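You operate a simulated robot arm through the tools that you are given. There is no shell and no other tool. Be economical: measure what you need, move in short steps, check, and stop when the job is done.

The job below is to be done with a simulated robot arm. You get a single attempt, and the scene is never put back.

Task
Put one of the waste dough lumps from the top of the steel cart on the small steel tray. Fetch the cup that says "taste" from the top of the long steel table and set it on the square steel tray. Take the small white block that says "A" from the top of the long steel table and put it on the loading shelf of the front loader. Stack the mould plate labelled "P1" from the top of the long steel table on top of the mould plate that says "P3". Put the 56 mm knobbed cream block from the top of the long steel table on the deck past the end of the arm and the 62 mm knobbed cream block on the rear deck of the back press. Put one of the white blocks from the top of the long steel table on the rear deck of the back press. Any order will do. Set down upright: knobbed cream block.
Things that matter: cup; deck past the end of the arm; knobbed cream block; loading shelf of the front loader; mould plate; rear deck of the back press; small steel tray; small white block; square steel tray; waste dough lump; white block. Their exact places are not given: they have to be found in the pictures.

The check looks at the end state, three seconds after you hand in, the way a careful person would. Anything else that was tipped, shoved, dropped, spilled or broken makes it a failure.

Robot
A 6-joint arm with a fingered hand on a trunk, on a base that drives. Base frame: it is fixed to the floor where the robot stands at the start and does not move with it; the origin is under the middle of the robot, x ahead of it, y to its left, z up; the surface under the hand at the start is at about z = 840. Readings come in mm, rad, newtons and seconds.
With the tool pointing down near the work surface it reaches from about 140 to 820 mm from the robot's upright axis, wherever it stands. Its first joint turns from -2.897 to 2.897 rad. Places, roughly: cup [6750, -8500, 750]; deck past the end of the arm (15x27 cm) [1840, -8140, 700]; knobbed cream block [6500, -8000, 750]; loading shelf of the front loader [2200, -8200, 700]; mould plate [6750, -8000, 750]; rear deck of the back press [4000, -5700, 800]; small steel tray (10x10x2 cm) [600, 100, 800]; small white block [6500, -8500, 750]; square steel tray (10x11x2 cm) [6700, -8900, 800]; waste dough lump (4x4x3 cm) [500, 0, 900]; white block (7x5x4 cm) [6700, -8400, 800]. Payload 4 kg.
Tool frame: the origin (TCP) lies between the finger pads and is the grasp point; the fingertips stand 20 mm ahead of it; z points along the fingers, y is the line along which they close. The gripper opens to 140 mm. The gripper's body begins 54 mm behind the TCP. The gripper is a hand of 3 fingers: y runs from the thumb to the fingers, the wrist lies at [0, 0, -215] in the tool frame, and closing takes about 1.5 s.
Orientation is told as [roll, pitch, yaw] about the base's x, y, z axes, in that order, counted from this pose: with the fingers straight down and closing along the base's y, the tool's x points along the base's -x, its y along +y and its z along -z.

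Tools
- The arm moves only by the tool servo_tool. Its argument "commands" is a list of rows, each an object (a shift or turn left out is 0, a gripper value left out holds the last) with "xyz": the shift along the base's x, y, z in units of 250 mm (1.0 is 250 mm), a list of three; "rot": the turn, a rotation vector about the base's x, y, z in units of 180 degrees (1.0 is 180 degrees), a list of three; "gripper": the finger opening in mm, from 0 to 140. In form: [{"xyz": [dx, dy, dz], "rot": [wx, wy, wz], "gripper": gripper}, ...]. A call has 1 to 20 rows; each row is the pose to reach, as a shift and turn from the pose commanded when the call began. A call with a number of a shift or a turn outside -1 to 1 is refused whole. A row lasts 0.2 s, in which the tool goes at most 50 mm and 0.15 rad; a call with a longer step from one row to the next is refused whole, and so is a gripper value outside its range. A pose out of reach is approached as far as the arm can. The call stops where the force on the tool passes 40 N (or 10 N more than at its start, if that is more) or the arm is blocked; 0.2 s more then pass. Each finger travels about 45 mm/s and halts on what it meets, pressing with about 30 N; the grip force reading is that of the motor and also rises with nothing between the fingers. The clock runs only during rows and for 0.2 s after the last one: add rows that repeat a pose to give the fingers time. It gives the time, the measured TCP pose, the force on the tool (base axes), the opening and the grip force at its end, in the units of the frame above (readings bear some noise), with the torque about the TCP (base axes, N m) and any sound that the robot's microphone picked up.
- Cameras (640 x 400 px; columns grow to the right, rows downward): "scene" is now at [68.6, 162.6, 1468.7]; the picture's right is [-0.35, -0.94, 0.00], its down [-0.70, 0.26, -0.66] and it looks along [0.62, -0.23, -0.75] (base axes); focal length 265 px, centre (320, 200). "wrist" rides on the gripper at [74, -43, -79] in the tool frame; the picture's right is [0.50, 0.87, 0.00], its down [-0.59, 0.34, -0.73] and it looks along [-0.64, 0.37, 0.68] (tool axes); focal length 275 px, centre (320, 200).
- get_image(camera): a new picture of that camera. It takes no simulated time.
- raise_lower(by): slides the trunk up (or, below 0, down) by that many mm; the arm and the scene camera ride with it, the base frame stays. It gives what a move gives, with no picture.
- drive_base(legs): drives the robot by 1 to 6 legs, each [ahead, left, turn to the left] in mm, mm and rad, along the robot's own axes; the way and the turn of a leg run together, so that a leg with both is an arc; at most 1500 mm and 3.142 rad a leg. The arm and the cameras ride along, it lands a little off, and it stops where it bumps. It gives what a move gives.
- preshape(shape): the hand has 3 fingers and takes this shape, open, in about a second: jaw (thumb against the fingers, like two jaws); tri (thumb and two fingers); tip (a fingertip pinch); poke (one finger out to press); point (the index stretched); flat (the hand flat); cup (the hand cupped); fist (a fist). The gripper value then closes the fingers along that shape, each until it touches; the sizes above hold for jaw. It gives what a move gives, with no picture.
- pan_tilt(pan, tilt): turns the head with the scene camera to pan (to the left, within 2.094 rad either way) and tilt (down, from -0.506 to 1.204), counted from straight ahead of the robot. It gives what a move gives.
- point_at(camera, pixels): for up to 12 pixels [column, row] of the newest picture of that camera ("zoom" is the newest enlarged one), the place [x, y, z] in the base frame of the surface seen there, good to about 3 mm, but the place of the scene camera against the robot may be out by one fixed shift of up to 18 mm in any direction. It takes no simulated time.
- inspect(camera, box): a new picture of the part [left, top, right, bottom] of that camera's present view, enlarged. It takes no simulated time.
- sign_off(): hands the job in; it is judged then, once.

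Keep the steps short. Do not move on a guess: measure, check each grasp and each placing, and mend mistakes. In all there are 138 turns and 154 pictures (those below and enlarged ones count). Leave the gripper open and the arm clear of the work at the hand-in unless told otherwise, and finish with a single line.

The tools are called after ">>>" as a command line: name --argument value ..., lists and objects as JSON in quotes. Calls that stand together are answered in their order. servo_tool: Moves the arm, as the interface text tells. Its arguments: {"type":"object","properties":{"commands":{"type":"array","items":{"type":"object","properties":{"xyz":{"type":"array","items":{"type":"number"}},"rot":{"type":"array","items":{"type":"number"}},"gripper":{"type":"number"}}}}},"required":["commands"]} The other tools are called the same way: raise_lower (by) slides the trunk up or down; preshape (shape) gives the hand a shape; drive_base (legs) drives the base; pan_tilt (pan, tilt) turns the head that bears the scene camera; get_image (camera) takes a picture; point_at (camera, pixels) gives the place of the surface under pixels of a picture; inspect (camera, box) takes an enlarged picture of a part of a camera's view; sign_off () hands the job in.

At the start:

```text
time: 0.0
tcp_pos: [471.7, 38.9, 1068.4]
ee_rot: [0.001, 0.001, -0.001]
contact_force: [0.6, -0.2, 0.4]
ft_torque: [0.02, 0.03, 0.0]
grip_width: 139.8
finger_force: 0.0
shape: jaw
trunk travel left (down, up): [-75.0, 515.0]
robot x, y, heading: [3.8, -3.1, 0.002]
head pan, tilt: [-0.356, 0.845]
```

scene: 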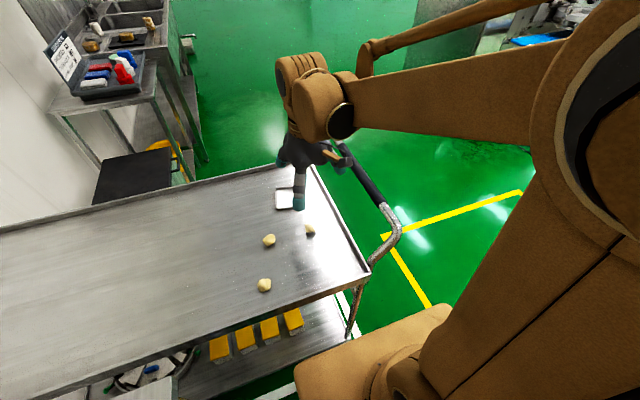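
wrist: 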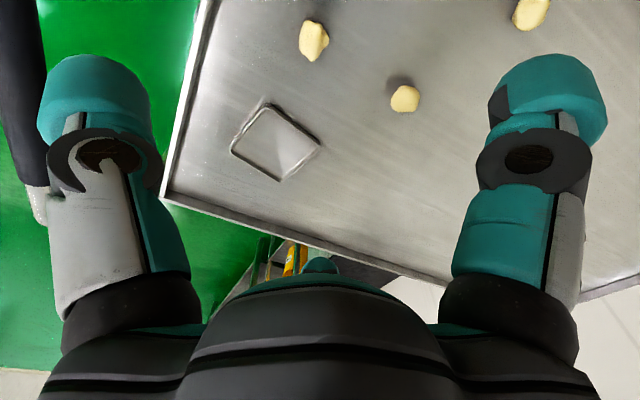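

I see three dough lumps on the cart and the small tray in the wrist picture at about (275,143). I'll measure them with both cameras.

>>> point_at --camera "wrist" --pixels '[[313, 40], [404, 98], [530, 10], [275, 143], [270, 105], [318, 147], [280, 180], [233, 150], [350, 180]]'

>>> point_at --camera "scene" --pixels '[[310, 229], [269, 240], [264, 285], [284, 199], [230, 260]]'

>>> inspect --camera "wrist" --box '[200, 0, 460, 200]'

```text
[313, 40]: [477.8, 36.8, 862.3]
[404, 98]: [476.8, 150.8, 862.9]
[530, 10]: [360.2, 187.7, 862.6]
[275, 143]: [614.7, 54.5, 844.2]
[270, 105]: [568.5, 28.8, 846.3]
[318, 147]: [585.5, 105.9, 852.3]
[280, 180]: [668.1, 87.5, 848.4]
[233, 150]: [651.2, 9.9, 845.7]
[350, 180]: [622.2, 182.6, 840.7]
```

```text
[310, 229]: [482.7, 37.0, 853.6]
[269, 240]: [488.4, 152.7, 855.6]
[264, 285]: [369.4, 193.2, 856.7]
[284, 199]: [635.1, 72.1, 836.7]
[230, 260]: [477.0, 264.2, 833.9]
```

```text
2.00 times, centred on (330, 100) of wrist
```

zoom: 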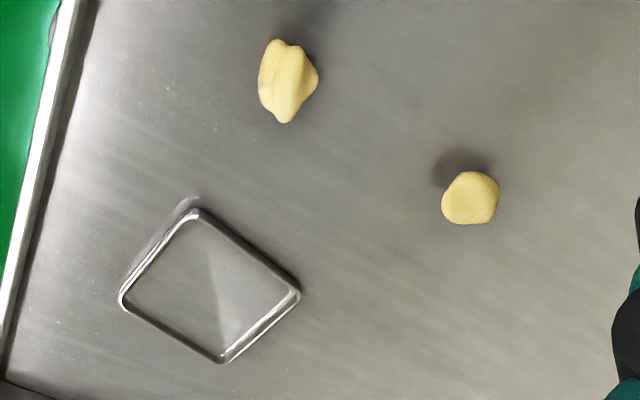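

The two cameras differ by about [8, 3, -8] mm, so I'll use the wrist readings. The round lump is near (478,153) and the tray centre near (616,57). I'll move above the lump at z≈920 with the fingers at 80 mm.

>>> servo_tool --commands '[{"xyz": [0.01, 0.15, 0], "gripper": 80}, {"xyz": [0.02, 0.3, -0.05], "gripper": 80}, {"xyz": [0.025, 0.456, -0.15], "gripper": 80}, {"xyz": [0.025, 0.456, -0.3], "gripper": 80}, {"xyz": [0.025, 0.456, -0.45], "gripper": 80}, {"xyz": [0.025, 0.456, -0.6], "gripper": 80}, {"xyz": [0.025, 0.456, -0.6], "gripper": 80}]'

>>> get_image --camera "wrist"

>>> get_image --camera "scene"

```text
time: 1.6
tcp_pos: [478.3, 154.1, 916.0]
ee_rot: [0.0, -0.002, 0.0]
contact_force: [0.5, -0.4, 0.2]
ft_torque: [0.01, 0.0, 0.03]
grip_width: 80.3
finger_force: 0.1
shape: jaw
trunk travel left (down, up): [-75.0, 515.0]
robot x, y, heading: [-2.7, -0.8, 0.008]
head pan, tilt: [-0.356, 0.845]
```

```text
150 pictures are left
```

wrist: 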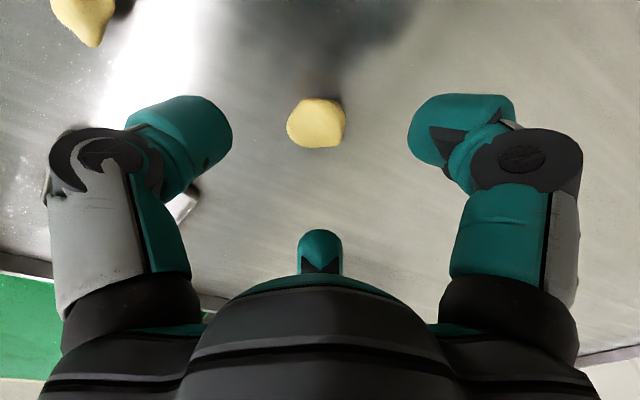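

```text
149 pictures are left
```

scene: 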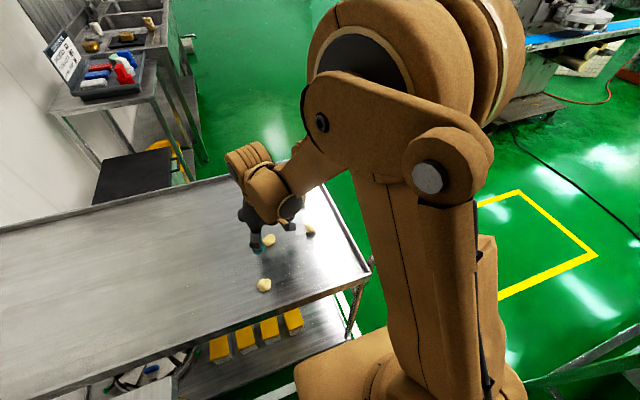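

The fingers straddle the lump, which sits at about (316,122). I'll measure it again from here.

>>> point_at --camera "wrist" --pixels '[[316, 122], [290, 122], [343, 122], [316, 102], [316, 145], [300, 170], [215, 110], [430, 110], [320, 245]]'

```text
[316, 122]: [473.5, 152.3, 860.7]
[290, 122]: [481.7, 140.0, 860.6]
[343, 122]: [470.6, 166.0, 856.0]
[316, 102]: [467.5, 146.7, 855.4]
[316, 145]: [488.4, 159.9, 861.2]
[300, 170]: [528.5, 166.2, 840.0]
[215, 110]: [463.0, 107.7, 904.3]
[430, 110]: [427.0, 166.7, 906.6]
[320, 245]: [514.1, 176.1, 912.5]
```

The lump's centre is about (477,153), directly under the tool. I'll go down to TCP z≈865 and close slowly.

>>> servo_tool --commands '[{"xyz": [0, 0, -0.1]}, {"xyz": [-0.003, -0.003, -0.205]}, {"xyz": [-0.003, -0.003, -0.205], "gripper": 20}, {"xyz": [-0.003, -0.003, -0.205], "gripper": 20}, {"xyz": [-0.003, -0.003, -0.205], "gripper": 20}, {"xyz": [-0.003, -0.003, -0.205], "gripper": 20}, {"xyz": [-0.003, -0.003, -0.205], "gripper": 20}]'

>>> get_image --camera "wrist"

```text
time: 3.2
tcp_pos: [476.4, 152.6, 864.2]
ee_rot: [0.0, 0.001, 0.001]
contact_force: [-0.1, -0.1, -0.1]
ft_torque: [0.02, 0.01, -0.01]
grip_width: 21.9
finger_force: 29.9
shape: jaw
trunk travel left (down, up): [-75.0, 515.0]
robot x, y, heading: [-2.0, -1.3, 0.003]
head pan, tilt: [-0.356, 0.845]
```

```text
148 pictures are left
```

wrist: 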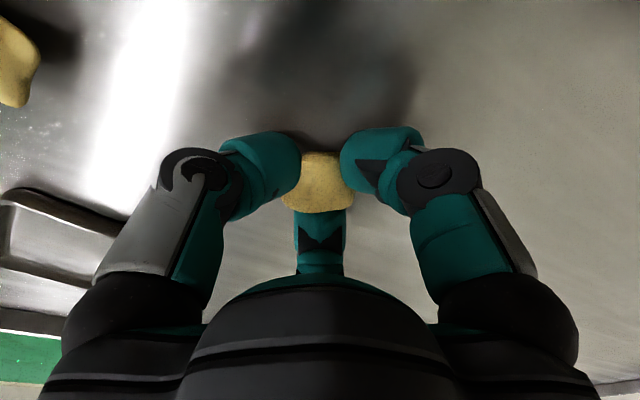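

The lump is held at 21.9 mm. I'll lift it and carry it over the tray centre (618,58).

>>> servo_tool --commands '[{"xyz": [0, 0, 0.1], "gripper": 14}, {"xyz": [0, 0, 0.28], "gripper": 14}, {"xyz": [0.12, -0.08, 0.28], "gripper": 14}, {"xyz": [0.24, -0.16, 0.28], "gripper": 14}, {"xyz": [0.36, -0.25, 0.28], "gripper": 14}, {"xyz": [0.48, -0.33, 0.28], "gripper": 14}, {"xyz": [0.566, -0.378, 0.28], "gripper": 14}, {"xyz": [0.566, -0.378, 0.28], "gripper": 14}]'

>>> get_image --camera "wrist"

```text
time: 5.0
tcp_pos: [618.8, 56.4, 936.1]
ee_rot: [-0.001, 0.001, 0.001]
contact_force: [0.1, 0.1, -0.7]
ft_torque: [0.0, -0.03, -0.01]
grip_width: 21.3
finger_force: 29.5
shape: jaw
trunk travel left (down, up): [-75.0, 515.0]
robot x, y, heading: [3.7, 0.3, -0.001]
head pan, tilt: [-0.356, 0.845]
```

```text
147 pictures are left
```

wrist: 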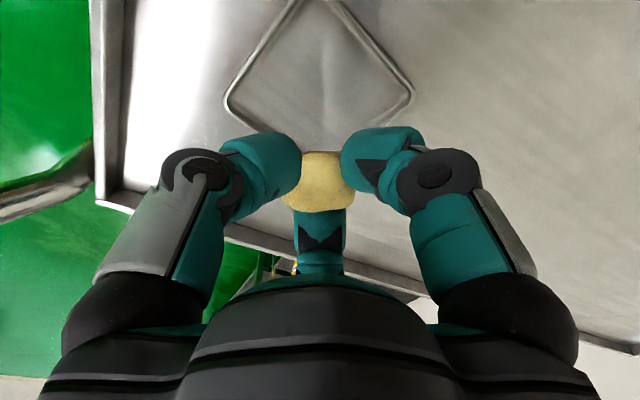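

I'll verify the tray corners against the tool position (618.8,56.4).

>>> point_at --camera "wrist" --pixels '[[227, 103], [412, 97], [300, 90], [285, 5], [385, 118]]'

```text
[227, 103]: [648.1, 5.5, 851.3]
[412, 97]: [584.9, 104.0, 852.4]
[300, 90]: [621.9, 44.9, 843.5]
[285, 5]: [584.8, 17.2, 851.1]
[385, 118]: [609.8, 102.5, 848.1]
```

The tray centre (616.5,55) is confirmed. I'll lower to z≈868, open to 50 mm and rise.

>>> servo_tool --commands '[{"xyz": [-0.008, -0.004, -0.14], "gripper": 14}, {"xyz": [-0.008, -0.004, -0.25], "gripper": 14}, {"xyz": [-0.008, -0.004, -0.272], "gripper": 14}, {"xyz": [-0.008, -0.004, -0.272], "gripper": 50}, {"xyz": [-0.008, -0.004, -0.272], "gripper": 50}, {"xyz": [-0.008, -0.004, -0.272], "gripper": 50}, {"xyz": [-0.008, -0.004, -0.12], "gripper": 50}, {"xyz": [-0.008, -0.004, 0.05], "gripper": 50}, {"xyz": [-0.06, -0.004, 0.25], "gripper": 50}, {"xyz": [-0.12, -0.004, 0.43], "gripper": 50}]'

>>> get_image --camera "wrist"

>>> get_image --camera "scene"

```text
refused: row 9 steps farther than a row can; nothing moved
```

```text
146 pictures are left
```

wrist: 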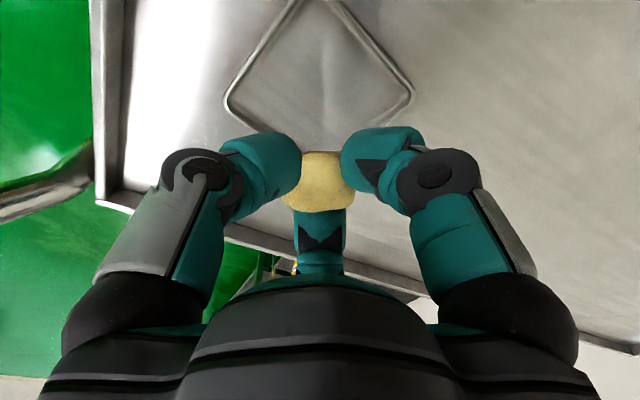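

```text
145 pictures are left
```

scene: 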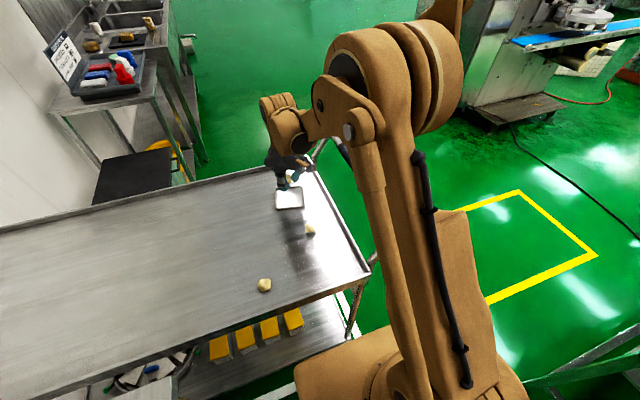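

The call was refused because one step was too long. I'll send it again with shorter lifts.

>>> servo_tool --commands '[{"xyz": [-0.008, -0.004, -0.14], "gripper": 14}, {"xyz": [-0.008, -0.004, -0.25], "gripper": 14}, {"xyz": [-0.008, -0.004, -0.272], "gripper": 14}, {"xyz": [-0.008, -0.004, -0.272], "gripper": 50}, {"xyz": [-0.008, -0.004, -0.272], "gripper": 50}, {"xyz": [-0.008, -0.004, -0.272], "gripper": 50}, {"xyz": [-0.008, -0.004, -0.12], "gripper": 50}, {"xyz": [-0.008, -0.004, 0.05], "gripper": 50}, {"xyz": [-0.06, -0.004, 0.22], "gripper": 50}, {"xyz": [-0.12, -0.004, 0.39], "gripper": 50}, {"xyz": [-0.25, -0.004, 0.5], "gripper": 50}]'

>>> get_image --camera "wrist"

```text
time: 7.4
tcp_pos: [556.5, 54.5, 1063.6]
ee_rot: [0.0, 0.0, -0.001]
contact_force: [0.0, -0.6, 0.0]
ft_torque: [0.0, -0.03, 0.01]
grip_width: 50.1
finger_force: 0.1
shape: jaw
trunk travel left (down, up): [-75.0, 515.0]
robot x, y, heading: [0.3, 2.2, 0.004]
head pan, tilt: [-0.356, 0.845]
```

```text
144 pictures are left
```

wrist: 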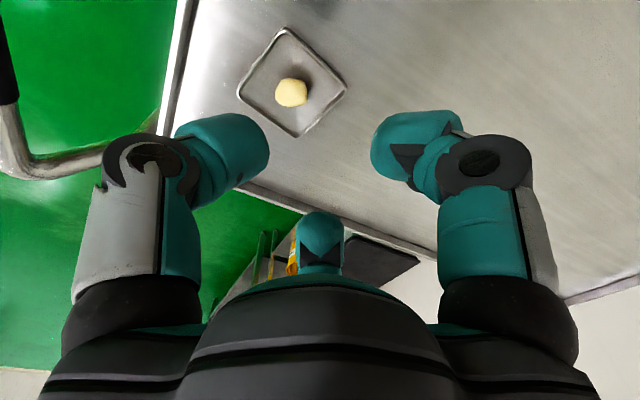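

The lump sits on the tray. Next I'll look around to find a route, starting with the head level and turned right, since the targets lie at −y.

>>> pan_tilt --pan -0.7 --tilt 0.35

>>> get_image --camera "scene"

>>> pan_tilt --pan -1.8 --tilt 0.35

>>> get_image --camera "scene"

```text
time: 8.3
tcp_pos: [556.1, 53.8, 1061.2]
ee_rot: [0.0, -0.001, 0.0]
contact_force: [0.0, 1.1, -0.4]
ft_torque: [0.01, -0.01, -0.04]
grip_width: 49.3
finger_force: 0.0
shape: jaw
trunk travel left (down, up): [-75.0, 515.0]
robot x, y, heading: [-0.1, 0.7, -0.003]
head pan, tilt: [-0.7, 0.351]
```

```text
143 pictures are left
```

scene: 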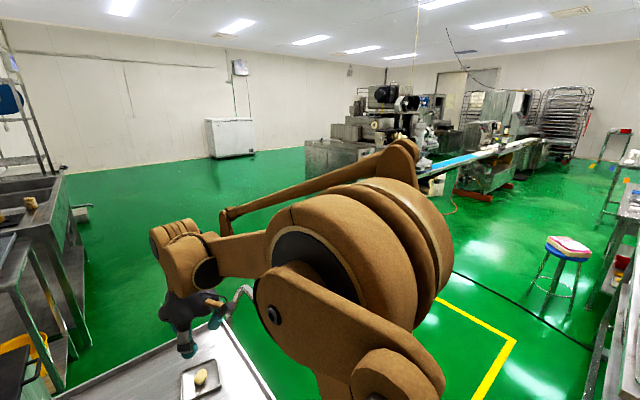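

```text
time: 9.7
tcp_pos: [555.9, 54.4, 1062.3]
ee_rot: [0.0, -0.001, 0.0]
contact_force: [-0.3, 0.3, 1.2]
ft_torque: [0.01, -0.01, -0.06]
grip_width: 49.8
finger_force: 0.1
shape: jaw
trunk travel left (down, up): [-75.0, 515.0]
robot x, y, heading: [0.9, -1.7, -0.0]
head pan, tilt: [-1.799, 0.351]
```

```text
142 pictures are left
```

scene: 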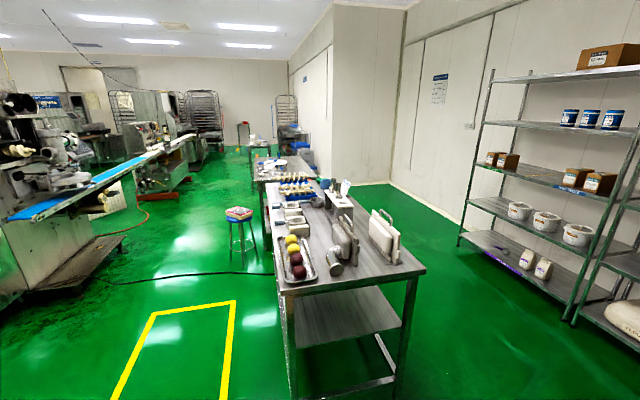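

I'll measure landmarks in this view to place the tables and machines.

>>> point_at --camera "scene" --pixels '[[340, 260], [315, 162], [240, 215], [60, 300], [150, 165], [250, 145], [290, 135], [200, 110], [245, 280], [190, 190], [400, 240], [225, 150]]'

>>> inspect --camera "scene" --box '[0, 80, 320, 240]'

>>> pan_tilt --pan -1.1 --tilt 0.25

>>> get_image --camera "scene"

```text
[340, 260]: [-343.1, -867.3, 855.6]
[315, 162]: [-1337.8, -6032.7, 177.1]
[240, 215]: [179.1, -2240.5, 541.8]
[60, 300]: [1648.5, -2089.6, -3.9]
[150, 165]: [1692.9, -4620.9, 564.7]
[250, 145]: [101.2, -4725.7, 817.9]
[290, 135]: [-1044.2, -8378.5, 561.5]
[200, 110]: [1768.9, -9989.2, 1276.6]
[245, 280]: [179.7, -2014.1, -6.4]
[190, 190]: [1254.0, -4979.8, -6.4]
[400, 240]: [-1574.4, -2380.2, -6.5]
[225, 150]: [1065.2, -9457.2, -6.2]
```

```text
2.00 times, centred on (160, 160) of scene
```

zoom: 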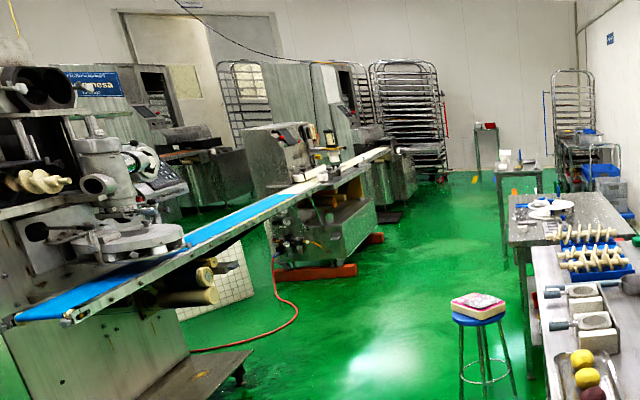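

```text
time: 10.7
tcp_pos: [556.5, 54.1, 1062.0]
ee_rot: [0.0, -0.001, 0.001]
contact_force: [-0.1, 0.4, -0.6]
ft_torque: [-0.02, -0.03, 0.01]
grip_width: 50.0
finger_force: 0.1
shape: jaw
trunk travel left (down, up): [-75.0, 515.0]
robot x, y, heading: [-1.8, 1.7, -0.004]
head pan, tilt: [-1.1, 0.25]
```

```text
140 pictures are left
```

scene: 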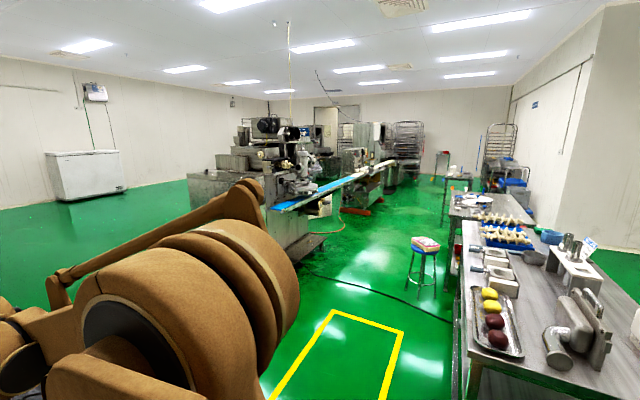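

I'll measure floor and machine points in this view.

>>> point_at --camera "scene" --pixels '[[300, 250], [275, 225], [120, 190], [200, 200], [330, 235], [365, 195], [400, 180], [430, 165], [330, 215], [430, 240], [160, 215], [270, 130]]'

>>> inspect --camera "scene" --box '[180, 80, 500, 280]'

```text
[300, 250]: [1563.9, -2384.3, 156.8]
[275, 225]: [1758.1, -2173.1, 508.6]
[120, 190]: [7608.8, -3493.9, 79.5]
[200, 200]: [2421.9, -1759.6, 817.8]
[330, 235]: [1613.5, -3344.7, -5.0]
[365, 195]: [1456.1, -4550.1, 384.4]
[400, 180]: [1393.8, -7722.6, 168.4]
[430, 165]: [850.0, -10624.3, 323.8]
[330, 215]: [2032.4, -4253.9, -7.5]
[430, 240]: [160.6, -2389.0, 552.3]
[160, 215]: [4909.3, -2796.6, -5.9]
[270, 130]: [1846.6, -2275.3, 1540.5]
```

```text
2.00 times, centred on (340, 180) of scene
```

zoom: 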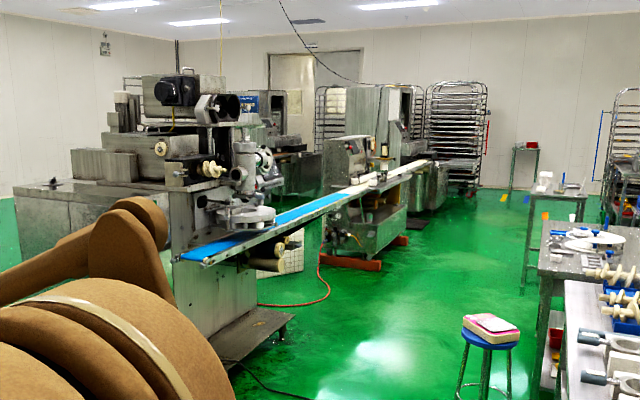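

The corridor to the far side runs at larger x, past the machine front at (2400,-1760). I'll retract the arm first, then look at clearances near the base.

>>> servo_tool --commands '[{"xyz": [-0.15, 0, 0.1]}, {"xyz": [-0.3, 0, 0.2]}, {"xyz": [-0.45, -0.05, 0.3]}, {"xyz": [-0.6, -0.1, 0.4]}, {"xyz": [-0.75, -0.15, 0.5]}, {"xyz": [-0.9, -0.2, 0.55]}, {"xyz": [-0.95, -0.2, 0.6]}]'

>>> pan_tilt --pan -1.5 --tilt 0.9

>>> get_image --camera "scene"

>>> pan_tilt --pan -0.5 --tilt 0.6

>>> get_image --camera "scene"

```text
time: 12.3
tcp_pos: [317.8, 4.9, 1210.7]
ee_rot: [0.0, -0.001, 0.001]
contact_force: [0.3, -0.4, -0.1]
ft_torque: [-0.01, -0.01, 0.02]
grip_width: 49.8
finger_force: 0.1
shape: jaw
trunk travel left (down, up): [-75.0, 515.0]
robot x, y, heading: [-1.1, 0.5, -0.005]
head pan, tilt: [-1.1, 0.25]
```

```text
time: 13.4
tcp_pos: [318.4, 5.1, 1209.3]
ee_rot: [0.003, 0.0, -0.001]
contact_force: [-0.4, 0.0, -0.5]
ft_torque: [0.03, -0.02, -0.03]
grip_width: 49.8
finger_force: 0.0
shape: jaw
trunk travel left (down, up): [-75.0, 515.0]
robot x, y, heading: [-2.4, 0.8, 0.008]
head pan, tilt: [-1.499, 0.901]
```

```text
138 pictures are left
```

scene: 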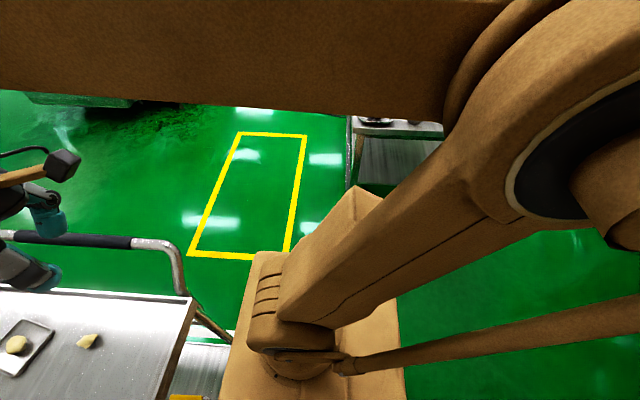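

```text
time: 14.6
tcp_pos: [318.4, 4.6, 1210.3]
ee_rot: [-0.001, 0.001, 0.0]
contact_force: [0.3, 0.6, -0.2]
ft_torque: [0.01, 0.01, -0.04]
grip_width: 49.9
finger_force: 0.0
shape: jaw
trunk travel left (down, up): [-75.0, 515.0]
robot x, y, heading: [4.8, -2.3, 0.0]
head pan, tilt: [-0.499, 0.6]
```

```text
137 pictures are left
```

scene: 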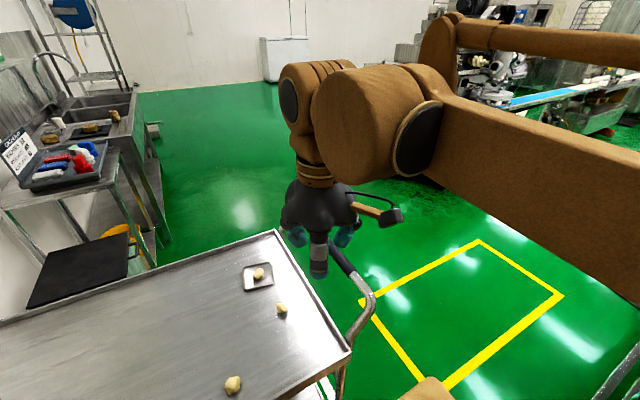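

I'll measure the cart's edge and handle, and the floor space ahead.

>>> point_at --camera "scene" --pixels '[[278, 233], [348, 352], [372, 300], [335, 250], [152, 200], [165, 240], [110, 140], [432, 385], [270, 150], [200, 100], [615, 370], [330, 110]]'

>>> pan_tilt --pan -1.9 --tilt 0.9

>>> get_image --camera "scene"

```text
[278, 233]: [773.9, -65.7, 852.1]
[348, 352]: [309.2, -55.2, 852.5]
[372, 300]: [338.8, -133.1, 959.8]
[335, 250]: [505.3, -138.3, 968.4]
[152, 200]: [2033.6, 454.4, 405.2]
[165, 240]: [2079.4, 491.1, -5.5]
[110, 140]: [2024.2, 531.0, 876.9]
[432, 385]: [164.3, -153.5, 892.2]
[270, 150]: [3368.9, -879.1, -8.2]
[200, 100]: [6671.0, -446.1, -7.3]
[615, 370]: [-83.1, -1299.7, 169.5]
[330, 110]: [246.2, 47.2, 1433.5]
```

```text
time: 16.2
tcp_pos: [319.1, 5.1, 1210.1]
ee_rot: [-0.001, 0.001, 0.0]
contact_force: [0.0, -1.1, 0.4]
ft_torque: [-0.03, 0.0, -0.01]
grip_width: 49.8
finger_force: 0.0
shape: jaw
trunk travel left (down, up): [-75.0, 515.0]
robot x, y, heading: [-0.9, -1.9, 0.001]
head pan, tilt: [-1.901, 0.901]
```

```text
136 pictures are left
```

scene: 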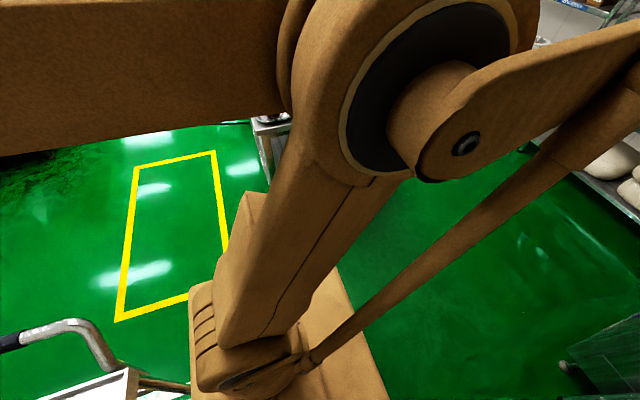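

>>> point_at --camera "scene" --pixels '[[253, 122], [290, 118], [268, 175], [245, 200], [200, 290], [350, 280], [390, 395], [200, 398], [575, 370], [110, 350]]'

```text
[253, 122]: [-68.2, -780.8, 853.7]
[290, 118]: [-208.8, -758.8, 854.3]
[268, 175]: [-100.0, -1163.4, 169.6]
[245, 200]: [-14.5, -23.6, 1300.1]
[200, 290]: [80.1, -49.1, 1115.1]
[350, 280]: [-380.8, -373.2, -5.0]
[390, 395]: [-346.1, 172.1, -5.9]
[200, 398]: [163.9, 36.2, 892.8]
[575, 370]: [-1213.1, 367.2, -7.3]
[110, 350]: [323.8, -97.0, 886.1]
```

I'll measure the base slab's own extent to know the clearances.

>>> point_at --camera "scene" --pixels '[[332, 275], [345, 330], [375, 390], [245, 195], [230, 280], [210, 295], [340, 380], [258, 195]]'

```text
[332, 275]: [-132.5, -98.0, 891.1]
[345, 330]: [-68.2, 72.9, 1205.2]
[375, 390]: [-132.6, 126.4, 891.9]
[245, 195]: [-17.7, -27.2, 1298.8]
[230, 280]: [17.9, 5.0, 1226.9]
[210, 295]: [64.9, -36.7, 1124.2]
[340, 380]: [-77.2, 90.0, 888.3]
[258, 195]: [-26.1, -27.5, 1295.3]
```

The pedestal is about ±160 mm, so there is room between the cart handle (y=-138) and the table end (y=-760). I'll slide right 450 and then go ahead in parts.

>>> drive_base --legs '[[0, -450, 0], [400, 0, 0]]'

>>> pan_tilt --pan -0.4 --tilt 0.5

>>> get_image --camera "scene"

```text
time: 21.0
tcp_pos: [718.7, -456.9, 1209.9]
ee_rot: [-0.001, -0.001, -0.008]
contact_force: [-0.6, -0.2, 0.0]
ft_torque: [-0.01, 0.03, 0.0]
grip_width: 49.9
finger_force: 0.1
shape: jaw
trunk travel left (down, up): [-75.0, 515.0]
robot x, y, heading: [401.8, -458.6, -0.005]
head pan, tilt: [-1.901, 0.901]
```

```text
time: 22.6
tcp_pos: [718.1, -456.9, 1209.9]
ee_rot: [-0.001, 0.0, -0.008]
contact_force: [0.4, 0.1, 0.4]
ft_torque: [-0.01, -0.02, 0.03]
grip_width: 50.0
finger_force: 0.1
shape: jaw
trunk travel left (down, up): [-75.0, 515.0]
robot x, y, heading: [397.9, -457.8, -0.011]
head pan, tilt: [-0.4, 0.499]
```

```text
135 pictures are left
```

scene: 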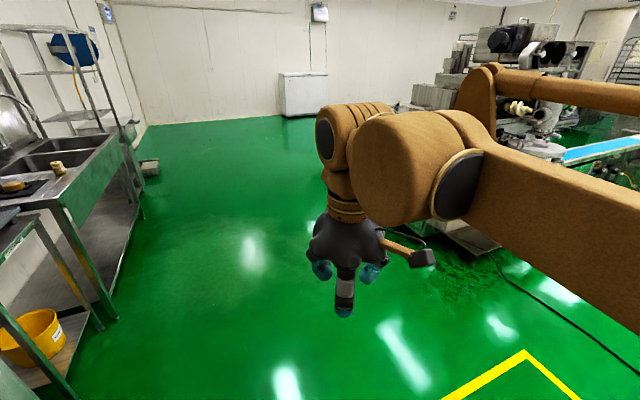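

The way ahead is clear. I'll drive ahead about 3 m along y≈-450, turn right to face −y, and look.

>>> drive_base --legs '[[1500, 0, 0], [1500, 0, 0], [900, 0, 0], [0, 0, -1.57]]'

>>> pan_tilt --pan -0.6 --tilt 0.3

>>> get_image --camera "scene"

>>> pan_tilt --pan 0.5 --tilt 0.3

>>> get_image --camera "scene"

```text
time: 45.0
tcp_pos: [4288.7, -754.8, 1210.4]
ee_rot: [0.0, -0.001, -1.554]
contact_force: [-0.1, 0.0, 0.3]
ft_torque: [-0.03, -0.01, -0.01]
grip_width: 49.7
finger_force: 0.1
shape: jaw
trunk travel left (down, up): [-75.0, 515.0]
robot x, y, heading: [4277.8, -437.5, -1.551]
head pan, tilt: [-0.4, 0.499]
```

```text
time: 45.8
tcp_pos: [4289.0, -756.9, 1211.4]
ee_rot: [0.0, 0.0, -1.555]
contact_force: [0.3, -0.1, 0.0]
ft_torque: [-0.02, -0.02, 0.0]
grip_width: 49.6
finger_force: 0.0
shape: jaw
trunk travel left (down, up): [-75.0, 515.0]
robot x, y, heading: [4278.6, -439.5, -1.554]
head pan, tilt: [-0.6, 0.3]
```

```text
134 pictures are left
```

scene: 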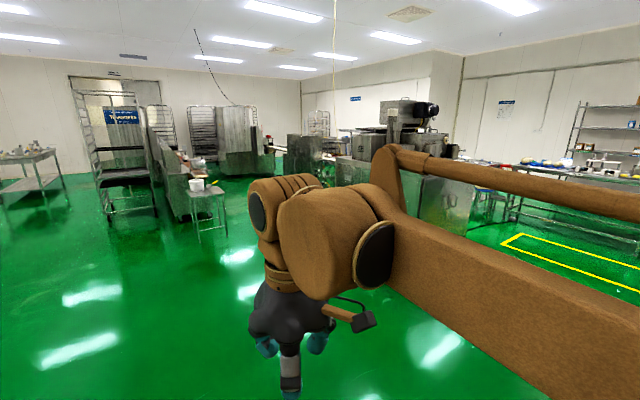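

```text
time: 47.1
tcp_pos: [4288.4, -755.3, 1209.8]
ee_rot: [0.0, 0.0, -1.555]
contact_force: [0.1, -1.2, -0.6]
ft_torque: [0.02, 0.0, 0.0]
grip_width: 50.0
finger_force: 0.0
shape: jaw
trunk travel left (down, up): [-75.0, 515.0]
robot x, y, heading: [4279.2, -437.3, -1.556]
head pan, tilt: [0.499, 0.3]
```

```text
133 pictures are left
```

scene: 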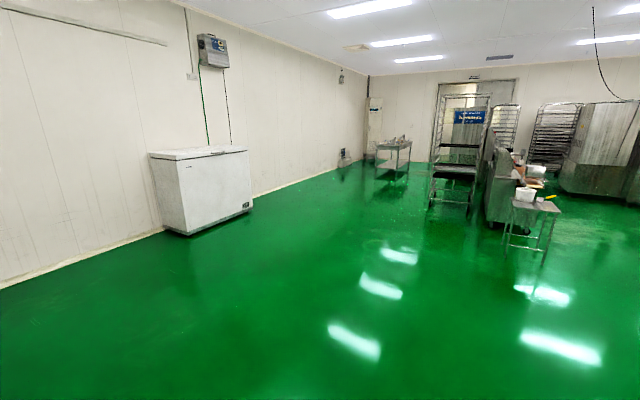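

A steel table is at (395,150), a rack at (460,160), and a machine (likely the back press) with a small table in front. I'll measure these.

>>> point_at --camera "scene" --pixels '[[395, 146], [390, 175], [455, 205], [490, 190], [530, 200], [545, 262], [500, 225], [430, 205], [520, 195], [250, 210], [410, 185], [600, 150]]'

>>> inspect --camera "scene" --box '[340, 80, 640, 280]'

```text
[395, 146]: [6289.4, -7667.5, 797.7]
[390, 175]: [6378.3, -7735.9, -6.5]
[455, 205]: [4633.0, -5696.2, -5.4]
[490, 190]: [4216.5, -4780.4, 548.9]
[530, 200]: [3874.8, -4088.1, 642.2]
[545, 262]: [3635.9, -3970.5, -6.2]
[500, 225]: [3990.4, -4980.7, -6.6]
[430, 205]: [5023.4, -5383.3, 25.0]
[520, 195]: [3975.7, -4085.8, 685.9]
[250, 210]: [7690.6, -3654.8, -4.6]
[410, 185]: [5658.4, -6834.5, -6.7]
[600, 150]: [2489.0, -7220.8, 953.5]
```

```text
2.00 times, centred on (490, 180) of scene
```

zoom: 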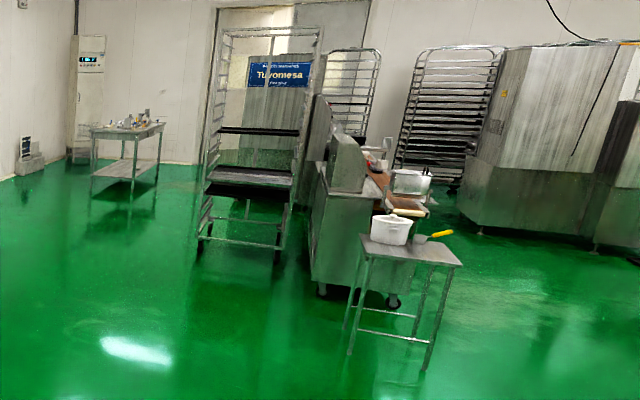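

The long table is near (6300..,-7700..). I'll shift left (to x≈5750) and then go ahead ~5.8 m with the rack well to the right.

>>> drive_base --legs '[[0, 1400, 0], [1500, 0, 0], [1500, 0, 0], [1500, 0, 0], [1300, 0, 0]]'

>>> pan_tilt --pan 0.3 --tilt 0.4

>>> get_image --camera "scene"

>>> pan_tilt --pan -1.2 --tilt 0.35

>>> get_image --camera "scene"

```text
time: 81.5
tcp_pos: [5914.6, -6556.2, 1210.1]
ee_rot: [0.0, 0.0, -1.521]
contact_force: [0.6, -0.7, 0.1]
ft_torque: [-0.03, -0.05, -0.01]
grip_width: 49.9
finger_force: 0.1
shape: jaw
trunk travel left (down, up): [-75.0, 515.0]
robot x, y, heading: [5895.0, -6239.9, -1.522]
head pan, tilt: [0.499, 0.3]
```

```text
time: 82.3
tcp_pos: [5915.6, -6557.4, 1209.4]
ee_rot: [0.001, 0.001, -1.521]
contact_force: [0.2, 0.1, 0.6]
ft_torque: [-0.03, -0.02, -0.03]
grip_width: 49.9
finger_force: 0.1
shape: jaw
trunk travel left (down, up): [-75.0, 515.0]
robot x, y, heading: [5893.2, -6238.9, -1.525]
head pan, tilt: [0.3, 0.4]
```

```text
131 pictures are left
```

scene: 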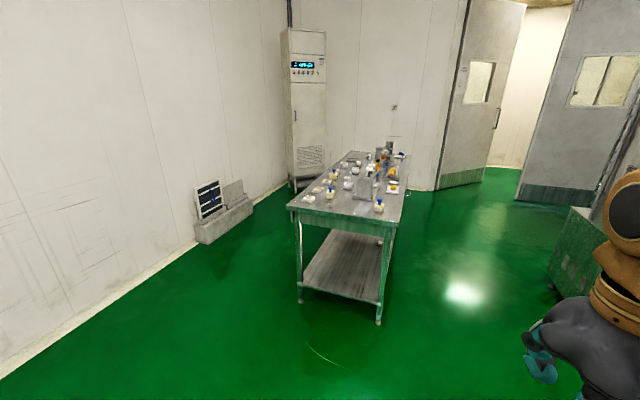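

```text
time: 83.9
tcp_pos: [5916.5, -6557.1, 1209.7]
ee_rot: [0.0, 0.001, -1.52]
contact_force: [1.0, -0.2, 0.3]
ft_torque: [0.04, -0.02, -0.01]
grip_width: 49.9
finger_force: 0.1
shape: jaw
trunk travel left (down, up): [-75.0, 515.0]
robot x, y, heading: [5893.1, -6240.2, -1.523]
head pan, tilt: [-1.201, 0.351]
```

```text
130 pictures are left
```

scene: 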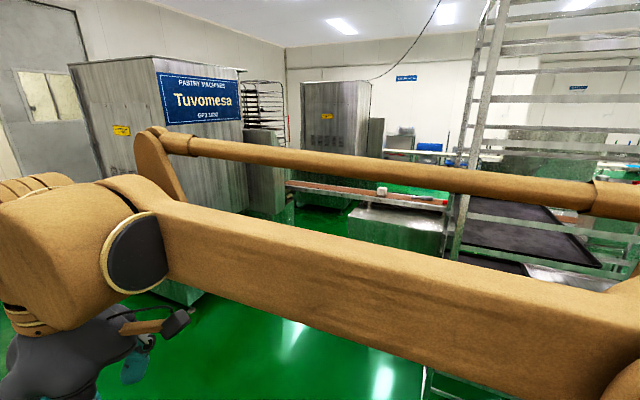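

I'll look back at the table to measure its edges and the gap to the machine on its right.

>>> pan_tilt --pan 0.15 --tilt 0.4

>>> get_image --camera "scene"

>>> point_at --camera "scene" --pixels '[[330, 212], [438, 222], [400, 155], [445, 155], [440, 320], [565, 270], [500, 300], [480, 240], [350, 300], [530, 200]]'

```text
time: 85.4
tcp_pos: [5914.4, -6555.8, 1210.0]
ee_rot: [-0.001, 0.0, -1.52]
contact_force: [0.0, 0.9, 0.5]
ft_torque: [-0.01, -0.01, 0.01]
grip_width: 49.5
finger_force: 0.0
shape: jaw
trunk travel left (down, up): [-75.0, 515.0]
robot x, y, heading: [5893.8, -6238.1, -1.522]
head pan, tilt: [0.15, 0.4]
```

```text
129 pictures are left
```

scene: 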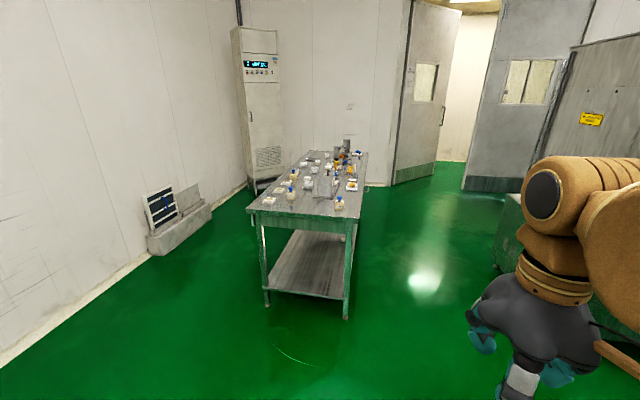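

```text
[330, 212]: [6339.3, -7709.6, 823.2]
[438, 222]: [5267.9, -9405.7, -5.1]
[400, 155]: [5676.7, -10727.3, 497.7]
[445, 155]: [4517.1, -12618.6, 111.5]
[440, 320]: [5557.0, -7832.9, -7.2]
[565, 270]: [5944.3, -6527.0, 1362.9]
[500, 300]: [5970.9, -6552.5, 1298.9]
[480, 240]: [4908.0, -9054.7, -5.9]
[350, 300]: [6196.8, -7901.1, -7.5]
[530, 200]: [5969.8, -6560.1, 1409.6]
```

>>> point_at --camera "scene" --pixels '[[255, 210], [356, 215], [365, 155], [305, 155], [320, 214], [350, 165], [292, 265], [495, 262]]'

>>> inspect --camera "scene" --box '[240, 130, 384, 220]'

```text
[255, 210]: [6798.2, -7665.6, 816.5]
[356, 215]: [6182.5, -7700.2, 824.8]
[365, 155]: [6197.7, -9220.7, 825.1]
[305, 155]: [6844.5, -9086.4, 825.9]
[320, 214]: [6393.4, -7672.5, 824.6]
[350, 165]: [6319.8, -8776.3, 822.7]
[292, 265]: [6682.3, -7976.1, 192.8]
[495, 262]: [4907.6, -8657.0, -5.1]
```

```text
4.44 times, centred on (312, 175) of scene
```

zoom: 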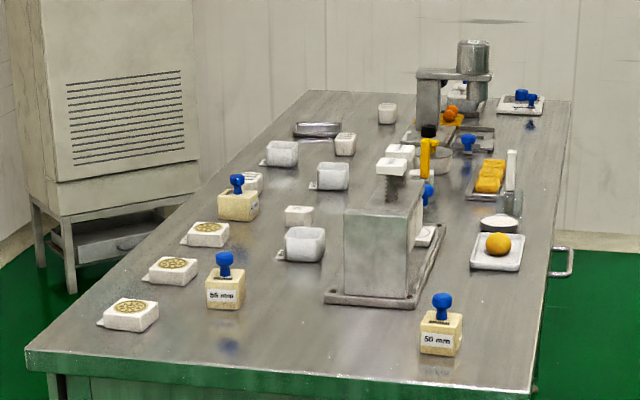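

The table spans x 6180–6820 and y −7680 to −9230. I'll drive to its west side at about (5680,-8100), face +x, and look.

>>> drive_base --legs '[[0, -300, 0], [1400, 0, 0], [450, 0, 0], [0, 0, 1.522]]'

>>> pan_tilt --pan 0.25 --tilt 0.65

>>> get_image --camera "scene"

>>> get_image --camera "wrist"

```text
time: 100.1
tcp_pos: [5964.3, -8130.7, 1209.5]
ee_rot: [0.001, 0.001, -0.035]
contact_force: [-0.4, -0.6, -0.1]
ft_torque: [-0.05, -0.03, -0.01]
grip_width: 49.7
finger_force: 0.2
shape: jaw
trunk travel left (down, up): [-75.0, 515.0]
robot x, y, heading: [5645.7, -8124.9, -0.034]
head pan, tilt: [0.15, 0.4]
```

```text
time: 100.9
tcp_pos: [5963.9, -8130.3, 1210.0]
ee_rot: [0.0, 0.001, -0.034]
contact_force: [0.1, 0.1, 0.5]
ft_torque: [-0.02, -0.02, -0.01]
grip_width: 49.8
finger_force: 0.0
shape: jaw
trunk travel left (down, up): [-75.0, 515.0]
robot x, y, heading: [5645.9, -8122.6, -0.036]
head pan, tilt: [0.25, 0.649]
```

```text
127 pictures are left
```

scene: 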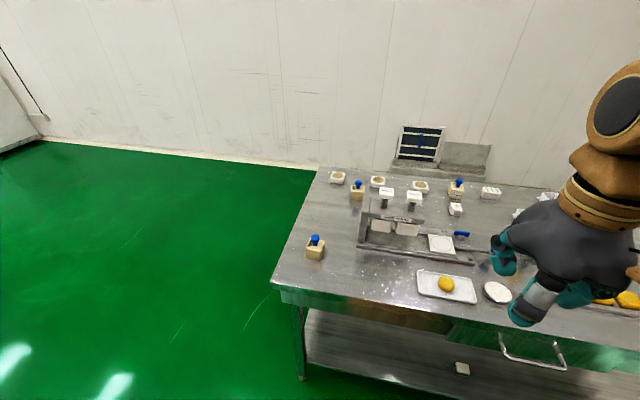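

```text
126 pictures are left
```

wrist: 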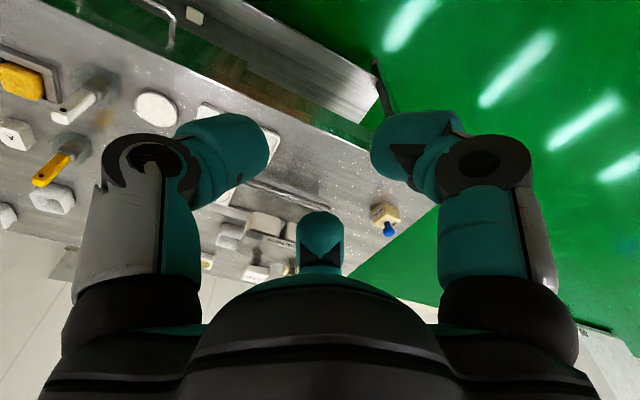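

I'll zoom in on the part of the table that is visible.

>>> inspect --camera "scene" --box '[270, 160, 530, 320]'

>>> pan_tilt --pan -0.75 --tilt 0.6

>>> get_image --camera "scene"

```text
2.46 times, centred on (400, 240) of scene
```

zoom: 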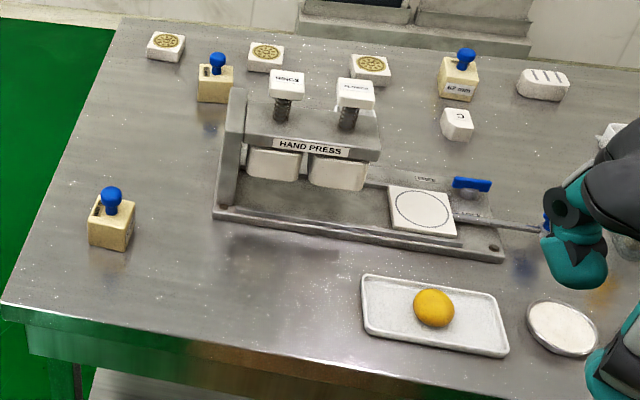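

```text
time: 102.2
tcp_pos: [5963.4, -8129.8, 1210.7]
ee_rot: [-0.001, 0.001, -0.035]
contact_force: [-0.8, -0.4, -0.2]
ft_torque: [0.01, -0.03, 0.0]
grip_width: 50.1
finger_force: 0.1
shape: jaw
trunk travel left (down, up): [-75.0, 515.0]
robot x, y, heading: [5647.9, -8125.6, -0.036]
head pan, tilt: [-0.75, 0.6]
```

```text
124 pictures are left
```

scene: 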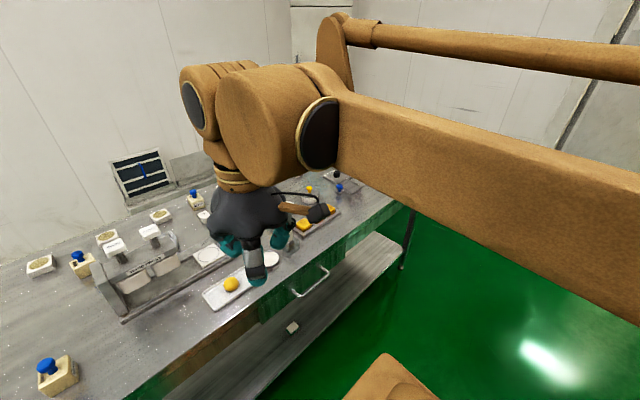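

The arm blocks the right half of the view. I'll drive right along the table so the rest of it shows on the clear left side.

>>> drive_base --legs '[[0, -850, 0]]'

>>> pan_tilt --pan 0.35 --tilt 0.65

>>> get_image --camera "scene"

>>> inspect --camera "scene" --box '[300, 140, 560, 300]'

```text
time: 106.8
tcp_pos: [5932.2, -9006.6, 1210.2]
ee_rot: [-0.001, -0.001, -0.038]
contact_force: [-0.1, 0.3, 0.0]
ft_torque: [0.01, 0.01, 0.0]
grip_width: 49.9
finger_force: 0.2
shape: jaw
trunk travel left (down, up): [-75.0, 515.0]
robot x, y, heading: [5612.6, -8999.7, -0.035]
head pan, tilt: [-0.75, 0.6]
```

```text
time: 108.1
tcp_pos: [5932.2, -9006.0, 1210.5]
ee_rot: [0.0, -0.002, -0.039]
contact_force: [0.1, 0.0, -0.4]
ft_torque: [0.02, -0.01, -0.01]
grip_width: 49.8
finger_force: 0.0
shape: jaw
trunk travel left (down, up): [-75.0, 515.0]
robot x, y, heading: [5612.2, -8997.0, -0.038]
head pan, tilt: [0.351, 0.649]
```

```text
123 pictures are left
```

scene: 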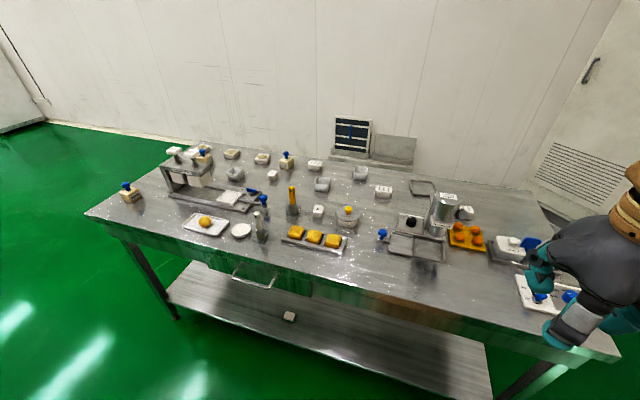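

```text
2.46 times, centred on (430, 220) of scene
```

zoom: 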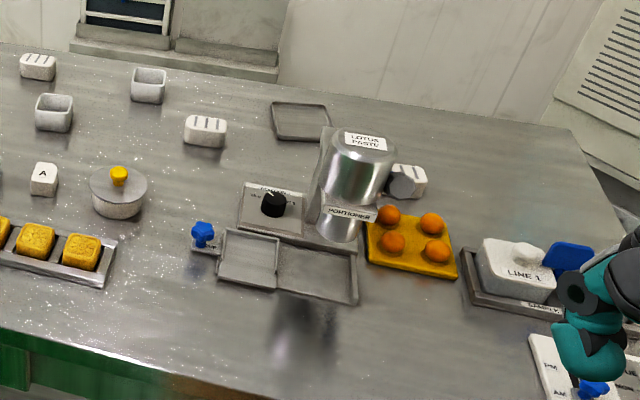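

The square tray is at about (421,188) and block "A" at (317,211). Several white blocks and cups are visible, so I'll zoom in for labels and measure.

>>> inspect --camera "scene" --box '[210, 130, 390, 240]'

>>> inspect --camera "scene" --box '[110, 130, 290, 240]'

>>> point_at --camera "scene" --pixels '[[317, 211], [421, 188], [360, 172], [322, 183], [384, 190], [315, 164], [272, 175], [235, 173], [286, 158], [262, 158], [232, 154], [128, 192]]'

```text
3.56 times, centred on (300, 185) of scene
```

zoom: 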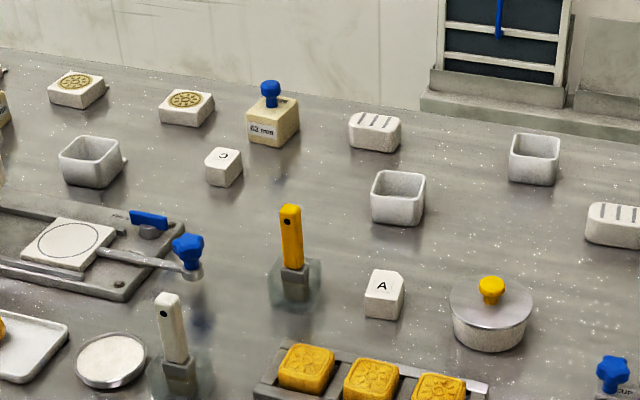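

```text
3.56 times, centred on (200, 185) of scene
```

zoom: 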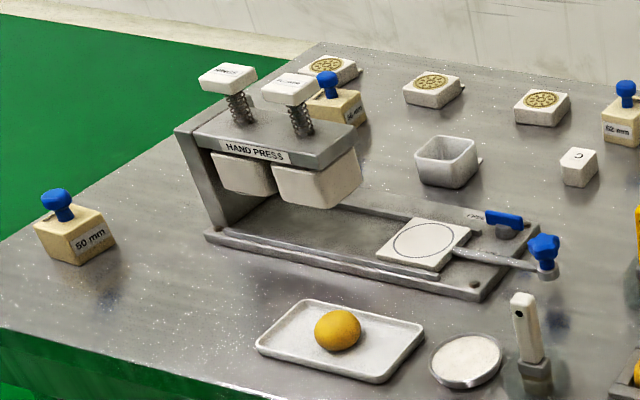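

```text
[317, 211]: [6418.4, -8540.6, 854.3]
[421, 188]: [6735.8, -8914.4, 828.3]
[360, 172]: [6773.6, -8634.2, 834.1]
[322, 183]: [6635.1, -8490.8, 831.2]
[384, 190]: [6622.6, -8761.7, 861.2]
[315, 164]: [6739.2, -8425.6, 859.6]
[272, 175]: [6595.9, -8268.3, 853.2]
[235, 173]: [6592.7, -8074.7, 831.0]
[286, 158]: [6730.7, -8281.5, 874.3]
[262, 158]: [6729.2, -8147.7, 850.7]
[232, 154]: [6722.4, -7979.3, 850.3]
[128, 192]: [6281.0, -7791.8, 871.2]
```

The labels seem to face away on cups and plates (tabs on the east side). I'll check the space on the table's east side.

>>> point_at --camera "scene" --pixels '[[350, 135], [330, 155], [200, 138], [100, 125], [395, 150], [560, 190], [600, 120], [545, 205], [130, 131], [440, 90], [414, 174], [446, 184]]'

>>> inspect --camera "scene" --box '[180, 80, 640, 240]'

```text
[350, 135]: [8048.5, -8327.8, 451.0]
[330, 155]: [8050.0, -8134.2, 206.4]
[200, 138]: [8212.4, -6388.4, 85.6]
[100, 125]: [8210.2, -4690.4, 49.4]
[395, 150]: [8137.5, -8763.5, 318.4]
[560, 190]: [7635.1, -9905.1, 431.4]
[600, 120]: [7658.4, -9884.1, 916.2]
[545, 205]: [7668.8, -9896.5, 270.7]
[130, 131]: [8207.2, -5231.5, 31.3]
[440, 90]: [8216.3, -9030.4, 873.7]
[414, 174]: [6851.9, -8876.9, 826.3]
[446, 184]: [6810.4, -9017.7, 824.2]
```

```text
1.39 times, centred on (410, 160) of scene
```

zoom: 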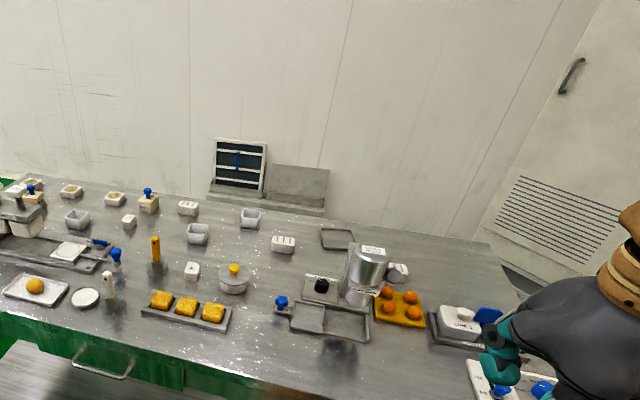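

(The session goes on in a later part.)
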